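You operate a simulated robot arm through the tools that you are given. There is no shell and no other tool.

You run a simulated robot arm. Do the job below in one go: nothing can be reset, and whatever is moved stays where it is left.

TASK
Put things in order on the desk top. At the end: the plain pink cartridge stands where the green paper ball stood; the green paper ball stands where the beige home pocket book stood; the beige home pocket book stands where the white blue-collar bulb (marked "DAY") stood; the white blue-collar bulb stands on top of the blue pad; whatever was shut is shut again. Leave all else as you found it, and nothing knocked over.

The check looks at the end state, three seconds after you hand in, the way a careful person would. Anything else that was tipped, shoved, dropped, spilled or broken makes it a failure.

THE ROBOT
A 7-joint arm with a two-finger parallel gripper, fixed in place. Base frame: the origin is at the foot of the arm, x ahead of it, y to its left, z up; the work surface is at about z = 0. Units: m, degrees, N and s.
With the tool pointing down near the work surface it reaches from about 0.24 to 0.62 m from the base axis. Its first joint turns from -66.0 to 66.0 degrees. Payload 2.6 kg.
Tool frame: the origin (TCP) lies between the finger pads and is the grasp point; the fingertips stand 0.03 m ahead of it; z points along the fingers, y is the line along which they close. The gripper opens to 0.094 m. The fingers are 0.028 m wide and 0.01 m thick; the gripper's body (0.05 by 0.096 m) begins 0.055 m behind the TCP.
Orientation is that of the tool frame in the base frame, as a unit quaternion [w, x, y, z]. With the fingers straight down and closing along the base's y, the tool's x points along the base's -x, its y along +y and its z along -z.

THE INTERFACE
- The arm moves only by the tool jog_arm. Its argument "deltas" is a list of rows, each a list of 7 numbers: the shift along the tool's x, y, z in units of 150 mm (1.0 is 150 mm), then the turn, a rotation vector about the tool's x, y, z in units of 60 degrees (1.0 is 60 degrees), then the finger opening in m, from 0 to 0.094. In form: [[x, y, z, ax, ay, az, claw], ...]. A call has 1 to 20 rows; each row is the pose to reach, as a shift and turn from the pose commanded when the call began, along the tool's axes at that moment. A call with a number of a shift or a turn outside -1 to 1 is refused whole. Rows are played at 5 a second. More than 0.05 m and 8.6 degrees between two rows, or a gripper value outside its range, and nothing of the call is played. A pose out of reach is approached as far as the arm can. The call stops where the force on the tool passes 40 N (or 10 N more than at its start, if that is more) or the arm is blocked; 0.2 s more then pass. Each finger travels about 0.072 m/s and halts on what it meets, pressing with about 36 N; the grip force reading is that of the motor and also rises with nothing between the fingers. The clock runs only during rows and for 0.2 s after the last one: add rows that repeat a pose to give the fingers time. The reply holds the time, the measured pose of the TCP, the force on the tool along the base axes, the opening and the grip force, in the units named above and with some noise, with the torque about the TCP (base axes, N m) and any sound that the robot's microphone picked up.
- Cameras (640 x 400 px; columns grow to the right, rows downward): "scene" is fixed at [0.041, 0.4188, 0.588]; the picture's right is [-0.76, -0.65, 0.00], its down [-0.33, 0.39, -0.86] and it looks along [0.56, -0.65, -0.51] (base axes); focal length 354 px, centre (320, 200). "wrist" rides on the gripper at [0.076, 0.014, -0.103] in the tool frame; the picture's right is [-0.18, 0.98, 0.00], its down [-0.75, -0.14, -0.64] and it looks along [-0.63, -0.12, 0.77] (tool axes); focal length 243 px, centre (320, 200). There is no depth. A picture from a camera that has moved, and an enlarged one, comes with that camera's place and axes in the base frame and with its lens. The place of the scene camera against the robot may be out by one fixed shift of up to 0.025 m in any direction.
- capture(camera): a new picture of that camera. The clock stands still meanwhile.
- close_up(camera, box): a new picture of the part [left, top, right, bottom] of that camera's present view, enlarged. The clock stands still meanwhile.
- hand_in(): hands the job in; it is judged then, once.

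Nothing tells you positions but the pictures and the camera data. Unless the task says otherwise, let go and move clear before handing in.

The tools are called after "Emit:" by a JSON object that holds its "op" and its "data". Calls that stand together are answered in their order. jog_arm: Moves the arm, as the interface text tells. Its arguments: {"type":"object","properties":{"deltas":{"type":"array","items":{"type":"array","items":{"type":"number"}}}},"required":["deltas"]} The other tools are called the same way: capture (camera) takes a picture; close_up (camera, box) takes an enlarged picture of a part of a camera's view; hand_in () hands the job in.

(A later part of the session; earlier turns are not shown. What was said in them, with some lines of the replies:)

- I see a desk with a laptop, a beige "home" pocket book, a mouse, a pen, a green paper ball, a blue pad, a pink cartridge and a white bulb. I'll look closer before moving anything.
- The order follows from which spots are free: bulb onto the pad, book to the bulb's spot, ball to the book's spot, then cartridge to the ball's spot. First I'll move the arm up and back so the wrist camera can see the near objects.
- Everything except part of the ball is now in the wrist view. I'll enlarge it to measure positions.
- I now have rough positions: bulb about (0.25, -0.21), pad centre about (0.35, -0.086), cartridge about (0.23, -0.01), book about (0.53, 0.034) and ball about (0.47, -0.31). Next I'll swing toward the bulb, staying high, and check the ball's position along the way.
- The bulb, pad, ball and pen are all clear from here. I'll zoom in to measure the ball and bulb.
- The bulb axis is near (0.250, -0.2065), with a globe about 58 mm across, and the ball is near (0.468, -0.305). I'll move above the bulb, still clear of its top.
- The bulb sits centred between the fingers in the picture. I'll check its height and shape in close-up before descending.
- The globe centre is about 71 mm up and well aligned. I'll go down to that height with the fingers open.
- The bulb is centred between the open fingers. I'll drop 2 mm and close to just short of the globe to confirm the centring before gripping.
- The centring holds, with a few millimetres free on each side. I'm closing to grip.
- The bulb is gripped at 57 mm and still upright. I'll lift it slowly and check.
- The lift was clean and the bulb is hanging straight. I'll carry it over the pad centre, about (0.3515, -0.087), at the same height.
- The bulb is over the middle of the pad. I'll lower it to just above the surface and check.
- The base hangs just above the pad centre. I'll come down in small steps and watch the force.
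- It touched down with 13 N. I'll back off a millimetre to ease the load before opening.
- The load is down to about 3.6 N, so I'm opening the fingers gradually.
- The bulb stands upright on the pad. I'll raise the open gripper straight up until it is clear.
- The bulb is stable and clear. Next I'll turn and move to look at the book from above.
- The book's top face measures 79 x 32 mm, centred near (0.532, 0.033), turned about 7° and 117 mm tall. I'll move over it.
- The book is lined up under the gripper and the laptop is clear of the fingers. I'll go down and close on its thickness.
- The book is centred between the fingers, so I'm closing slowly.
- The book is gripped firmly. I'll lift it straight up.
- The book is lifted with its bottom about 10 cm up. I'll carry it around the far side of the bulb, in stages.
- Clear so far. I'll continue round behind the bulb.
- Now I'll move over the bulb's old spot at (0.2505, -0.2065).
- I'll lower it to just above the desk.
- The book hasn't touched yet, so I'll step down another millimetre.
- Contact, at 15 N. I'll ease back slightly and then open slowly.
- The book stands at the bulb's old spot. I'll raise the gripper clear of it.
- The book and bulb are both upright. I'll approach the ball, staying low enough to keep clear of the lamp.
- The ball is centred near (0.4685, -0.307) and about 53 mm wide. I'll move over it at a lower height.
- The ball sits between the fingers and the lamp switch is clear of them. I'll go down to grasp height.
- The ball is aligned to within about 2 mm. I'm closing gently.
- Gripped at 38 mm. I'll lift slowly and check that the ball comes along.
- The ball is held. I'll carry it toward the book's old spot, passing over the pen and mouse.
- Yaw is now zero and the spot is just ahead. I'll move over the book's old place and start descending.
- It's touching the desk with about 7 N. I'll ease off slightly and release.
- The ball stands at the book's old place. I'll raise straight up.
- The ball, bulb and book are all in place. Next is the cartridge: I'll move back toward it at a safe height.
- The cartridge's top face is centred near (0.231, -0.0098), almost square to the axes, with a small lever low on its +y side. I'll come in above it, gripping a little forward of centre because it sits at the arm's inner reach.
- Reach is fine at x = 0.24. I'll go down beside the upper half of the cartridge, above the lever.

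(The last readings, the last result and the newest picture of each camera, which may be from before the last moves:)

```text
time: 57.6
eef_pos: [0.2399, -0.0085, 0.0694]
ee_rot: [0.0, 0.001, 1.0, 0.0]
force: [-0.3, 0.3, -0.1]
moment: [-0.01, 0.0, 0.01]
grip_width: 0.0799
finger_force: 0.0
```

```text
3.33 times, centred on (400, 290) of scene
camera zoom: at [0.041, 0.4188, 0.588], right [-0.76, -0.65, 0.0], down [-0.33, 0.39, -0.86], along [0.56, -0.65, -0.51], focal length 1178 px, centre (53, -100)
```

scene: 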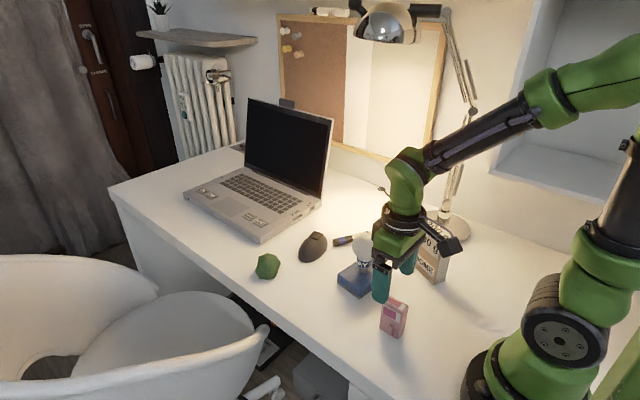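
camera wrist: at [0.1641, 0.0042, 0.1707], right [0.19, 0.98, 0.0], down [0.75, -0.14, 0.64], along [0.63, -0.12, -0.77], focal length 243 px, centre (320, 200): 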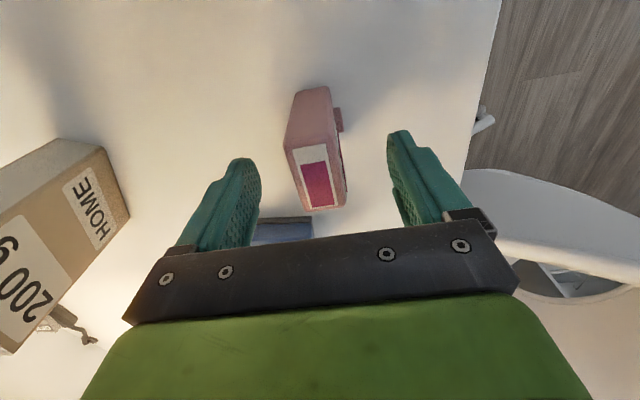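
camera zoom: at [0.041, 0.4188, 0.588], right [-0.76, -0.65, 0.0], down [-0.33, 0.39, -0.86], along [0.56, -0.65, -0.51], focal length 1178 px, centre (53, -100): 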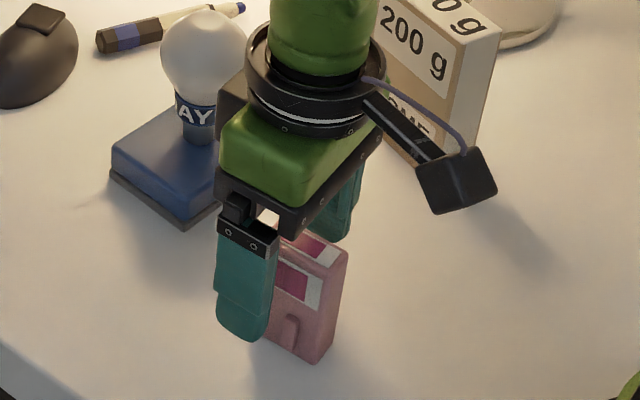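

Everything lines up, and the fingertips are just above the lever. I'll lower 3 mm and close slowly.

Emit:
{"op": "jog_arm", "data": {"deltas": [[0, 0, 0.018, 0, 0, 0, 0.06], [0, 0, 0.018, 0, 0, 0, 0.045], [0, 0, 0.018, 0, 0, 0, 0.035], [0, 0, 0.018, 0, 0, 0, 0.03], [0, 0, 0.018, 0, 0, 0, 0.027], [0, 0, 0.018, 0, 0, 0, 0.024], [0, 0, 0.018, 0, 0, 0, 0.021], [0, 0, 0.018, 0, 0, 0, 0.017], [0, 0, 0.018, 0, 0, 0, 0.012], [0, 0, 0.018, 0, 0, 0, 0.012]]}}

Emit:
{"op": "capture", "data": {"camera": "wrist"}}

Emit:
{"op": "close_up", "data": {"camera": "scene", "box": [340, 230, 460, 350]}}

```text
time: 59.8
eef_pos: [0.2406, -0.0085, 0.0662]
ee_rot: [-0.001, 0.0, 1.0, 0.0]
force: [-0.8, 0.0, 0.1]
moment: [0.0, -0.02, 0.02]
grip_width: 0.0275
finger_force: 36.1
```

```text
taken
camera wrist: at [0.1643, 0.0041, 0.1683], right [0.18, 0.98, 0.0], down [0.75, -0.14, 0.64], along [0.63, -0.12, -0.77], focal length 243 px, centre (320, 200)
```

wrist: 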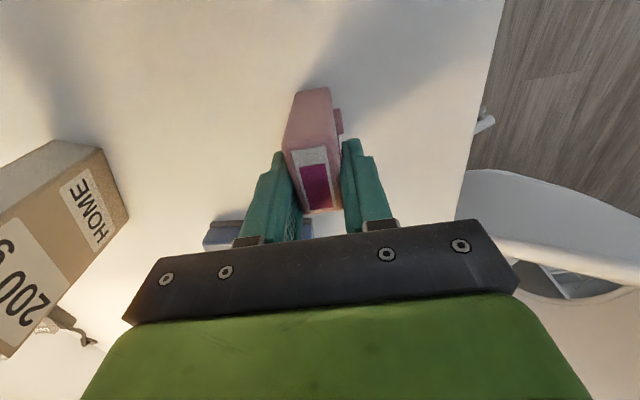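

```text
3.33 times, centred on (400, 290) of scene
camera zoom: at [0.041, 0.4188, 0.588], right [-0.76, -0.65, 0.0], down [-0.33, 0.39, -0.86], along [0.56, -0.65, -0.51], focal length 1178 px, centre (53, -100)
```

zoom: 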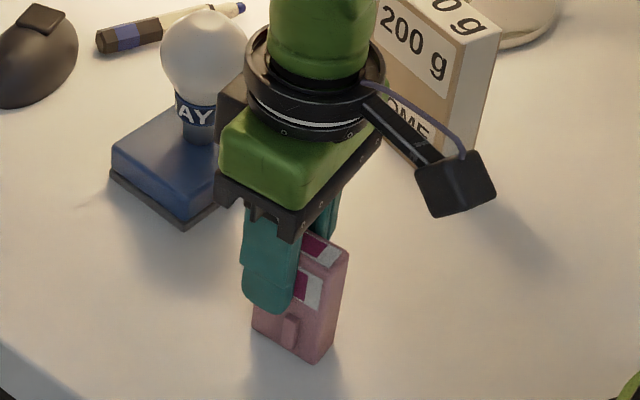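

The cartridge is gripped. I'll lift it high enough to clear both the bulb and the book.

Emit:
{"op": "jog_arm", "data": {"deltas": [[0, 0, -0.05, 0, 0, 0, 0.012], [0, 0, -0.15, 0, 0, 0, 0.012], [0, 0, -0.35, 0, 0, 0, 0.012], [0, 0, -0.6, 0, 0, 0, 0.012], [0, 0, -0.85, 0, 0, 0, 0.012], [0, 0, -1.0, 0, 0, 0, 0.012], [0, 0, -1.0, 0, 0, 0, 0.012]]}}

Emit:
{"op": "capture", "data": {"camera": "wrist"}}

Emit:
{"op": "capture", "data": {"camera": "scene"}}

```text
time: 61.4
eef_pos: [0.2397, -0.0088, 0.2182]
ee_rot: [0.0, 0.0, 1.0, -0.001]
force: [0.5, -0.1, -0.8]
moment: [-0.01, 0.0, -0.02]
grip_width: 0.0274
finger_force: 35.8
```

```text
taken
camera wrist: at [0.1637, 0.004, 0.3194], right [0.18, 0.98, 0.0], down [0.75, -0.14, 0.64], along [0.63, -0.12, -0.77], focal length 243 px, centre (320, 200)
```

wrist: 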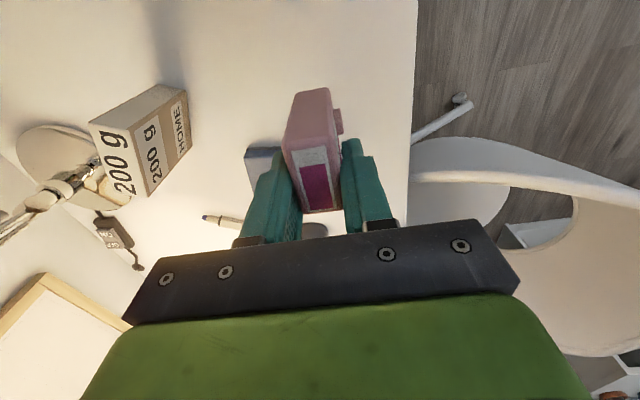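

```text
taken
```

scene: 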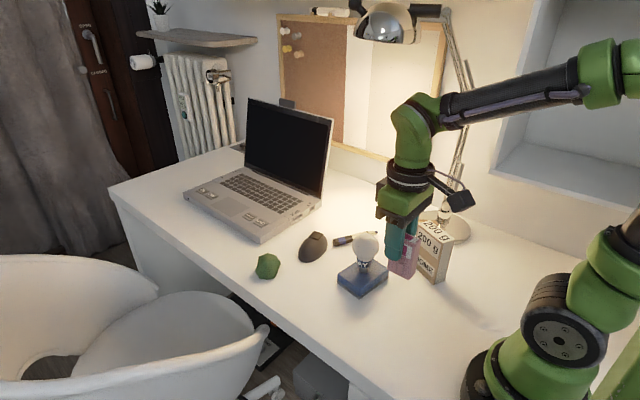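

Held well. Now I'll swing across between the bulb and the book, passing above both.

Emit:
{"op": "jog_arm", "data": {"deltas": [[-0.03, -0.08, 0, 0, 0, 0.02, 0.012], [-0.09, -0.25, 0, 0, 0, 0.06, 0.012], [-0.16, -0.45, 0, 0, 0, 0.1, 0.012], [-0.23, -0.65, 0, 0, 0, 0.14, 0.012], [-0.3, -0.83, 0, 0, 0, 0.18, 0.012], [-0.333, -0.907, 0, 0, 0, 0.2, 0.012], [-0.333, -0.907, 0, 0, 0, 0.2, 0.012]]}}

Emit:
{"op": "capture", "data": {"camera": "scene"}}

Emit:
{"op": "capture", "data": {"camera": "wrist"}}

```text
time: 63.0
eef_pos: [0.2888, -0.1446, 0.2168]
ee_rot: [0.0, 0.106, 0.994, 0.0]
force: [0.8, 0.2, -0.5]
moment: [-0.04, -0.01, 0.03]
grip_width: 0.0275
finger_force: 36.1
```

```text
taken
```

scene: 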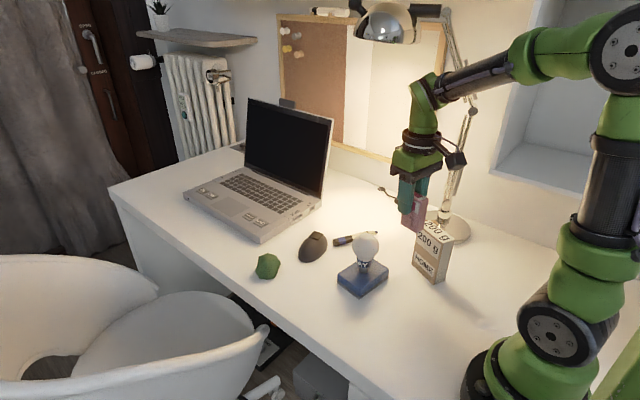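

```text
taken
camera wrist: at [0.2183, -0.1166, 0.3187], right [0.39, 0.92, 0.0], down [0.71, -0.3, 0.64], along [0.59, -0.25, -0.77], focal length 243 px, centre (320, 200)
```

wrist: 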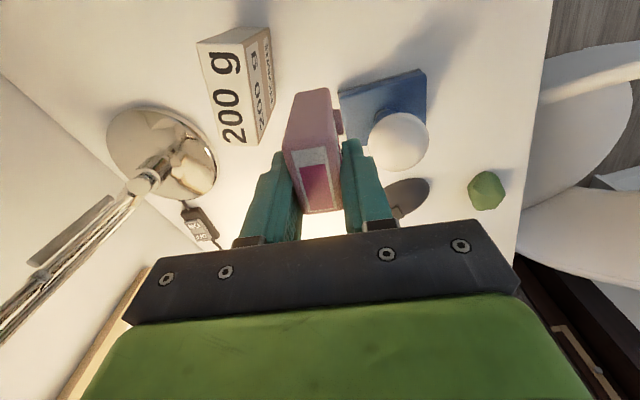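

Emit:
{"op": "jog_arm", "data": {"deltas": [[-0.06, -0.045, 0, 0, 0, 0.02, 0.012], [-0.2, -0.14, 0, 0, 0, 0.06, 0.012], [-0.36, -0.25, 0.03, 0, 0, 0.1, 0.012], [-0.52, -0.36, 0.08, 0, 0, 0.15, 0.012], [-0.66, -0.46, 0.14, 0, 0, 0.18, 0.012], [-0.729, -0.51, 0.18, 0, 0, 0.2, 0.012], [-0.729, -0.51, 0.18, 0, 0, 0.2, 0.012]]}}

Emit:
{"op": "capture", "data": {"camera": "scene"}}

```text
time: 64.6
eef_pos: [0.381, -0.2429, 0.1903]
ee_rot: [0.0, 0.209, 0.978, 0.0]
force: [0.0, -0.5, -0.3]
moment: [-0.01, -0.01, 0.01]
grip_width: 0.0276
finger_force: 36.1
```

```text
taken
```

scene: 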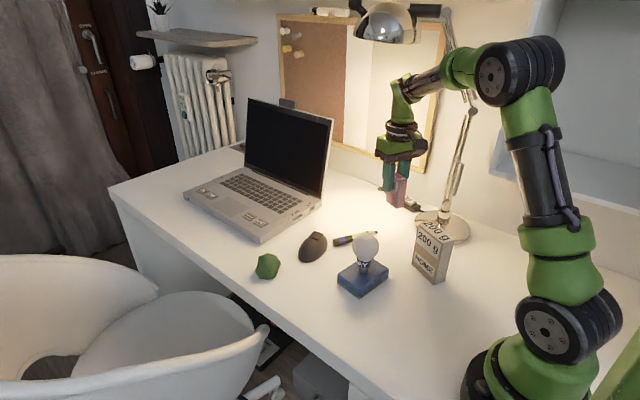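

Emit:
{"op": "jog_arm", "data": {"deltas": [[-0.08, -0.016, 0.04, 0, 0, 0, 0.012], [-0.24, -0.048, 0.14, 0, 0, 0, 0.012], [-0.42, -0.084, 0.25, 0, 0, 0, 0.012], [-0.6, -0.12, 0.37, 0, 0, 0, 0.012], [-0.73, -0.146, 0.44, 0, 0, 0, 0.012], [-0.77, -0.154, 0.467, 0, 0, 0, 0.012], [-0.77, -0.154, 0.467, 0, 0, 0, 0.012]]}}

Emit:
{"op": "capture", "data": {"camera": "scene"}}

Emit:
{"op": "capture", "data": {"camera": "wrist"}}

```text
time: 66.2
eef_pos: [0.4768, -0.3132, 0.1193]
ee_rot: [0.0, 0.207, 0.978, 0.0]
force: [-0.2, 0.2, -0.1]
moment: [0.0, 0.0, 0.01]
grip_width: 0.0272
finger_force: 36.1
```

```text
taken
```

scene: 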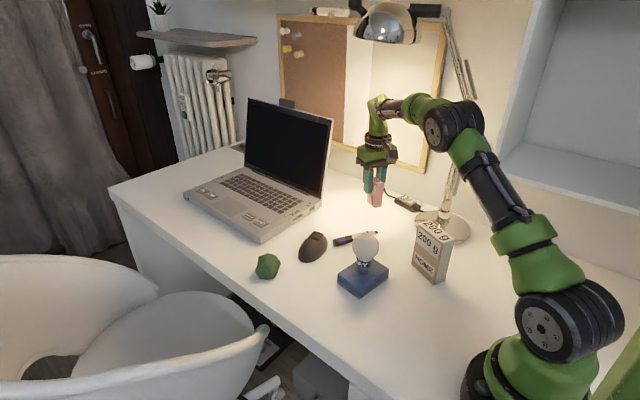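

```text
taken
camera wrist: at [0.4131, -0.2688, 0.2217], right [0.57, 0.82, 0.0], down [0.63, -0.44, 0.64], along [0.53, -0.36, -0.77], focal length 243 px, centre (320, 200)
```

wrist: 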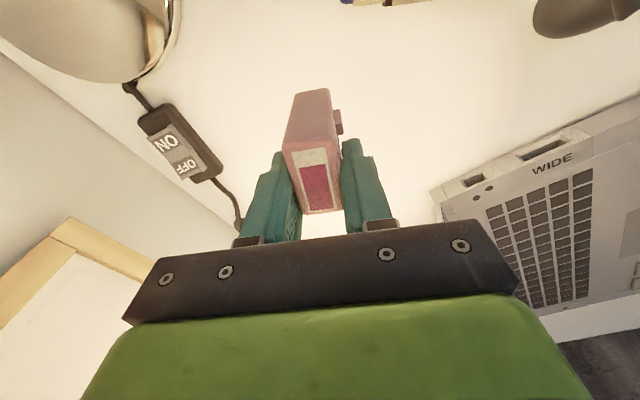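

The cartridge is over the ball's old place. I'll lower it to just above the desk.

Emit:
{"op": "jog_arm", "data": {"deltas": [[0, 0.01, 0.07, 0, 0, 0, 0.012], [0, 0.01, 0.16, 0, 0, 0, 0.012], [0, 0.01, 0.25, 0, 0, 0, 0.012], [0, 0.01, 0.31, 0, 0, 0, 0.012], [0, 0.01, 0.33, 0, 0, 0, 0.012], [0, 0.01, 0.33, 0, 0, 0, 0.012]]}}

Emit:
{"op": "close_up", "data": {"camera": "scene", "box": [320, 140, 440, 250]}}

```text
time: 67.6
eef_pos: [0.4779, -0.31, 0.0706]
ee_rot: [0.001, 0.209, 0.978, 0.0]
force: [0.2, 0.6, -1.0]
moment: [0.02, 0.02, 0.02]
grip_width: 0.0274
finger_force: 36.4
```

```text
3.64 times, centred on (380, 195) of scene
camera zoom: at [0.041, 0.4188, 0.588], right [-0.76, -0.65, 0.0], down [-0.33, 0.39, -0.86], along [0.56, -0.65, -0.51], focal length 1285 px, centre (102, 218)
```

zoom: 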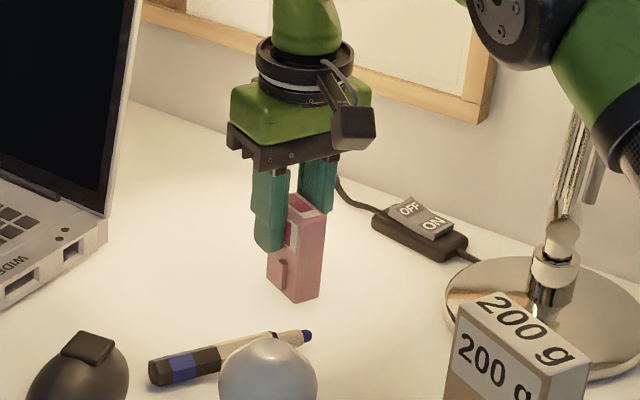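

Emit:
{"op": "jog_arm", "data": {"deltas": [[0, 0, 0.007, 0, 0, 0, 0.012], [0, 0, 0.014, 0, 0, 0, 0.012], [0, 0, 0.014, 0, 0, 0, 0.012]]}}

```text
time: 68.4
eef_pos: [0.4779, -0.3097, 0.0685]
ee_rot: [0.0, 0.209, 0.978, 0.0]
force: [0.0, -0.1, -0.4]
moment: [-0.04, -0.03, 0.01]
grip_width: 0.0273
finger_force: 36.2
```

Emit:
{"op": "jog_arm", "data": {"deltas": [[0, 0, 0.004, 0, 0, 0, 0.012], [0, 0, 0.007, 0, 0, 0, 0.012], [0, 0, 0.007, 0, 0, 0, 0.012]]}}

```text
time: 69.2
eef_pos: [0.4772, -0.3106, 0.0686]
ee_rot: [0.0, 0.208, 0.978, 0.0]
force: [-1.4, -0.9, -0.4]
moment: [0.0, 0.01, 0.0]
grip_width: 0.0275
finger_force: 35.6
```

Emit:
{"op": "jog_arm", "data": {"deltas": [[0, 0, 0.004, 0, 0, 0, 0.012], [0, 0, 0.007, 0, 0, 0, 0.012], [0, 0, 0.007, 0, 0, 0, 0.012]]}}

```text
time: 70.0
eef_pos: [0.4765, -0.3096, 0.0663]
ee_rot: [0.0, 0.209, 0.978, 0.0]
force: [-1.1, 0.7, 1.2]
moment: [0.01, 0.1, -0.01]
grip_width: 0.0274
finger_force: 35.5
```

Light contact is starting. I'll take one more half-millimetre before release.

Emit:
{"op": "jog_arm", "data": {"deltas": [[0, 0, 0.002, 0, 0, 0, 0.012], [0, 0, 0.003, 0, 0, 0, 0.012], [0, 0, 0.003, 0, 0, 0, 0.012]]}}

Emit:
{"op": "close_up", "data": {"camera": "scene", "box": [340, 170, 410, 240]}}

```text
time: 70.8
eef_pos: [0.4764, -0.3101, 0.0658]
ee_rot: [0.001, 0.207, 0.978, 0.0]
force: [0.7, -0.2, 7.2]
moment: [0.1, 0.13, 0.03]
grip_width: 0.0272
finger_force: 35.9
```

```text
5.71 times, centred on (375, 205) of scene
camera zoom: at [0.041, 0.4188, 0.588], right [-0.76, -0.65, 0.0], down [-0.33, 0.39, -0.86], along [0.56, -0.65, -0.51], focal length 2020 px, centre (6, 171)
```

zoom: 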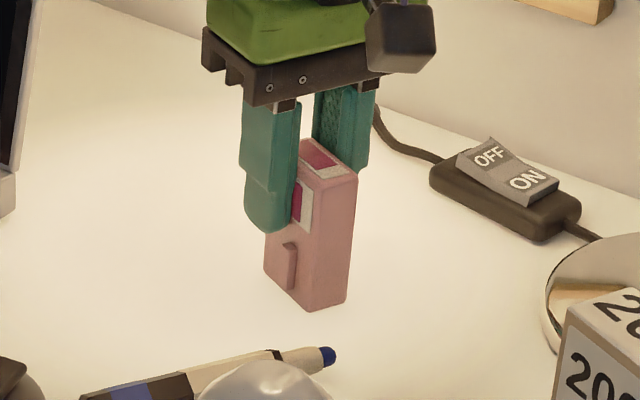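

It's on the desk with 7 N. I'll ease off a touch and open gradually.

Emit:
{"op": "jog_arm", "data": {"deltas": [[0, 0, -0.002, 0, 0, 0, 0.012], [0, 0, -0.002, 0, 0, 0, 0.026], [0, 0, -0.002, 0, 0, 0, 0.029], [0, 0, -0.002, 0, 0, 0, 0.032], [0, 0, -0.002, 0, 0, 0, 0.038], [0, 0, -0.002, 0, 0, 0, 0.046], [0, 0, -0.002, 0, 0, 0, 0.056], [0, 0, -0.002, 0, 0, 0, 0.065], [0, 0, -0.002, 0, 0, 0, 0.065]]}}

Emit:
{"op": "close_up", "data": {"camera": "scene", "box": [340, 170, 410, 240]}}

Emit:
{"op": "capture", "data": {"camera": "wrist"}}

```text
time: 72.8
eef_pos: [0.4781, -0.31, 0.0648]
ee_rot: [0.0, 0.207, 0.978, -0.001]
force: [0.4, 0.3, -0.1]
moment: [0.01, -0.02, 0.05]
grip_width: 0.0651
finger_force: 0.2
```

```text
5.71 times, centred on (375, 205) of scene
camera zoom: at [0.041, 0.4188, 0.588], right [-0.76, -0.65, 0.0], down [-0.33, 0.39, -0.86], along [0.56, -0.65, -0.51], focal length 2020 px, centre (6, 171)
```

zoom: 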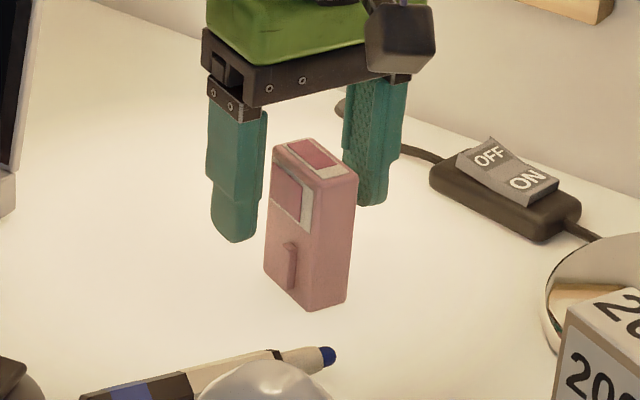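

```text
taken
camera wrist: at [0.4137, -0.267, 0.1677], right [0.57, 0.82, 0.0], down [0.63, -0.44, 0.64], along [0.53, -0.37, -0.77], focal length 243 px, centre (320, 200)
```

wrist: 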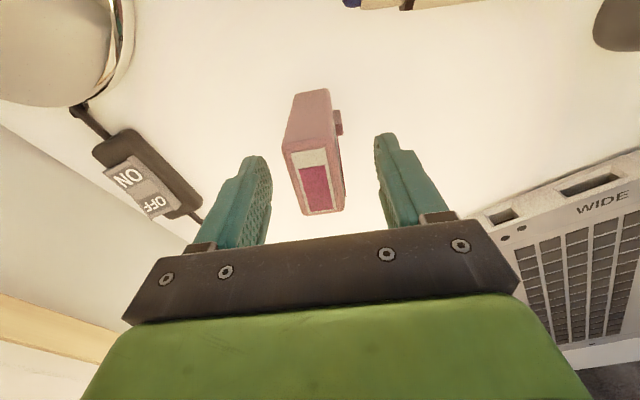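

The cartridge stands free. I'll rise to clear it, then back away from under the lamp.

Emit:
{"op": "jog_arm", "data": {"deltas": [[0, 0, -0.08, 0, 0, 0, 0.065], [0, 0, -0.25, 0, 0, 0, 0.065], [0, 0, -0.45, 0, 0, 0, 0.065], [0, 0, -0.5, 0, 0, 0, 0.065], [0.2, 0.03, -0.58, 0, 0, 0, 0.065], [0.42, 0.07, -0.68, 0, 0, 0, 0.065], [0.65, 0.12, -0.78, 0, 0, 0, 0.065], [0.77, 0.15, -0.82, 0, 0, 0, 0.065], [0.77, 0.15, -0.82, 0, 0, 0, 0.065]]}}

Emit:
{"op": "capture", "data": {"camera": "scene"}}

Emit:
{"op": "capture", "data": {"camera": "wrist"}}

```text
time: 74.8
eef_pos: [0.3814, -0.2429, 0.1886]
ee_rot: [0.0, 0.209, 0.978, 0.001]
force: [0.1, 0.0, 0.2]
moment: [0.01, 0.01, 0.02]
grip_width: 0.0651
finger_force: 0.0
```

```text
taken
```

scene: 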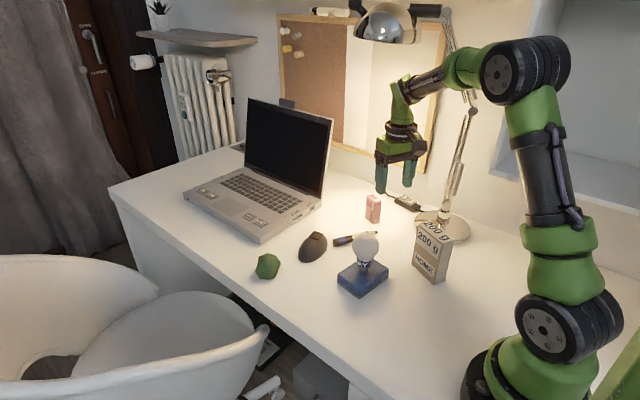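

```text
taken
camera wrist: at [0.3176, -0.1995, 0.2899], right [0.57, 0.82, 0.0], down [0.63, -0.44, 0.64], along [0.53, -0.37, -0.77], focal length 243 px, centre (320, 200)
```

wrist: 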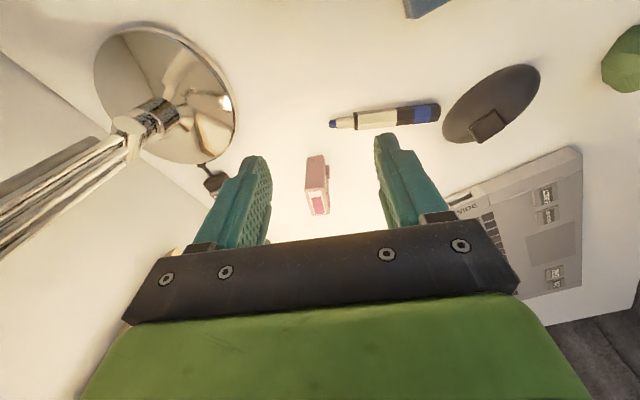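

Everything stands. I'll lift and retreat to a clear position for a final check.

Emit:
{"op": "jog_arm", "data": {"deltas": [[0.1, 0.06, -0.2, 0, 0, 0, 0.065], [0.25, 0.16, -0.4, 0, 0, 0, 0.065], [0.45, 0.28, -0.55, 0, 0, 0, 0.065], [0.65, 0.41, -0.68, 0, 0, 0, 0.065], [0.827, 0.528, -0.747, 0, 0, 0, 0.065], [0.827, 0.528, -0.747, 0, 0, 0, 0.065]]}}

Emit:
{"op": "capture", "data": {"camera": "scene"}}

Emit:
{"op": "capture", "data": {"camera": "wrist"}}

Emit:
{"op": "close_up", "data": {"camera": "scene", "box": [230, 180, 480, 310]}}

```text
time: 76.2
eef_pos: [0.3016, -0.1187, 0.3022]
ee_rot: [0.0, 0.209, 0.978, 0.0]
force: [-0.1, 1.1, -0.6]
moment: [0.01, -0.02, 0.0]
grip_width: 0.0648
finger_force: 0.0
```

```text
taken
```

scene: 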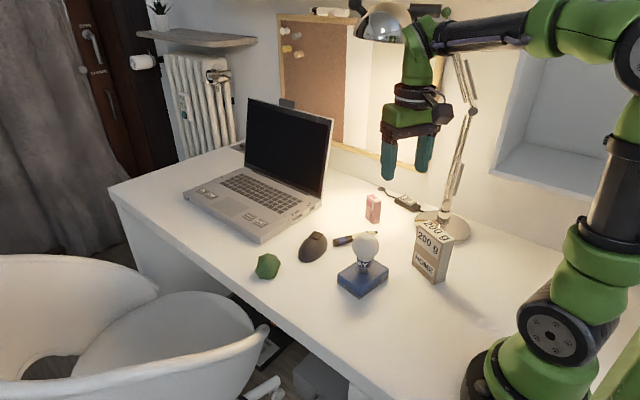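

```text
taken
camera wrist: at [0.2373, -0.0763, 0.4029], right [0.57, 0.82, 0.0], down [0.63, -0.44, 0.64], along [0.53, -0.37, -0.77], focal length 243 px, centre (320, 200)
```

wrist: 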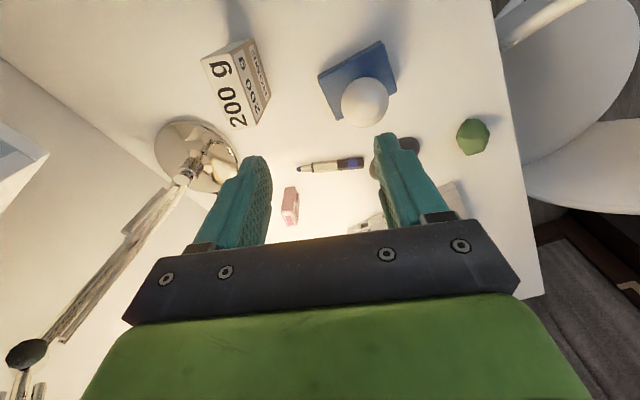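

```text
2.56 times, centred on (355, 245) of scene
camera zoom: at [0.041, 0.4188, 0.588], right [-0.76, -0.65, 0.0], down [-0.33, 0.39, -0.86], along [0.56, -0.65, -0.51], focal length 905 px, centre (230, 85)
```

zoom: 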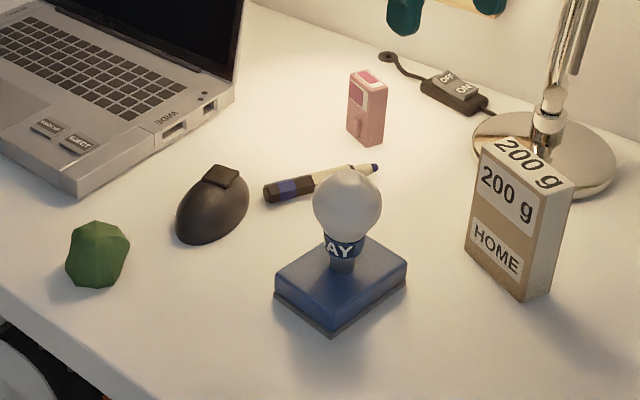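

All four objects stand where they should: bulb on the pad, book at the bulb's old spot, ball at the book's old spot and cartridge at the ball's old spot. Nothing else has moved, nothing was opened and the gripper is empty and clear, so I'm handing in.

Emit:
{"op": "hand_in", "data": {}}

```text
The job is handed in.
```

All four objects are in their new places, and I've handed the job in. I haven't seen the result of the check.

- **Bulb:** it stands upright in the middle of the blue pad.
- **Pocket book:** it stands where the bulb stood, turned about 30° from the angle it had before.
- **Paper ball:** it stands where the book stood.
- **Pink cartridge:** it stands where the ball stood, turned about 24° from the angle it had before.

From the camera measurements, I expect each object to be within a few millimetres of its target. In the last pictures the pad, mouse, pen, laptop and lamp looked unmoved and nothing had fallen over. I didn't open anything, so nothing needed shutting. The gripper was empty and clear of everything when I handed in.
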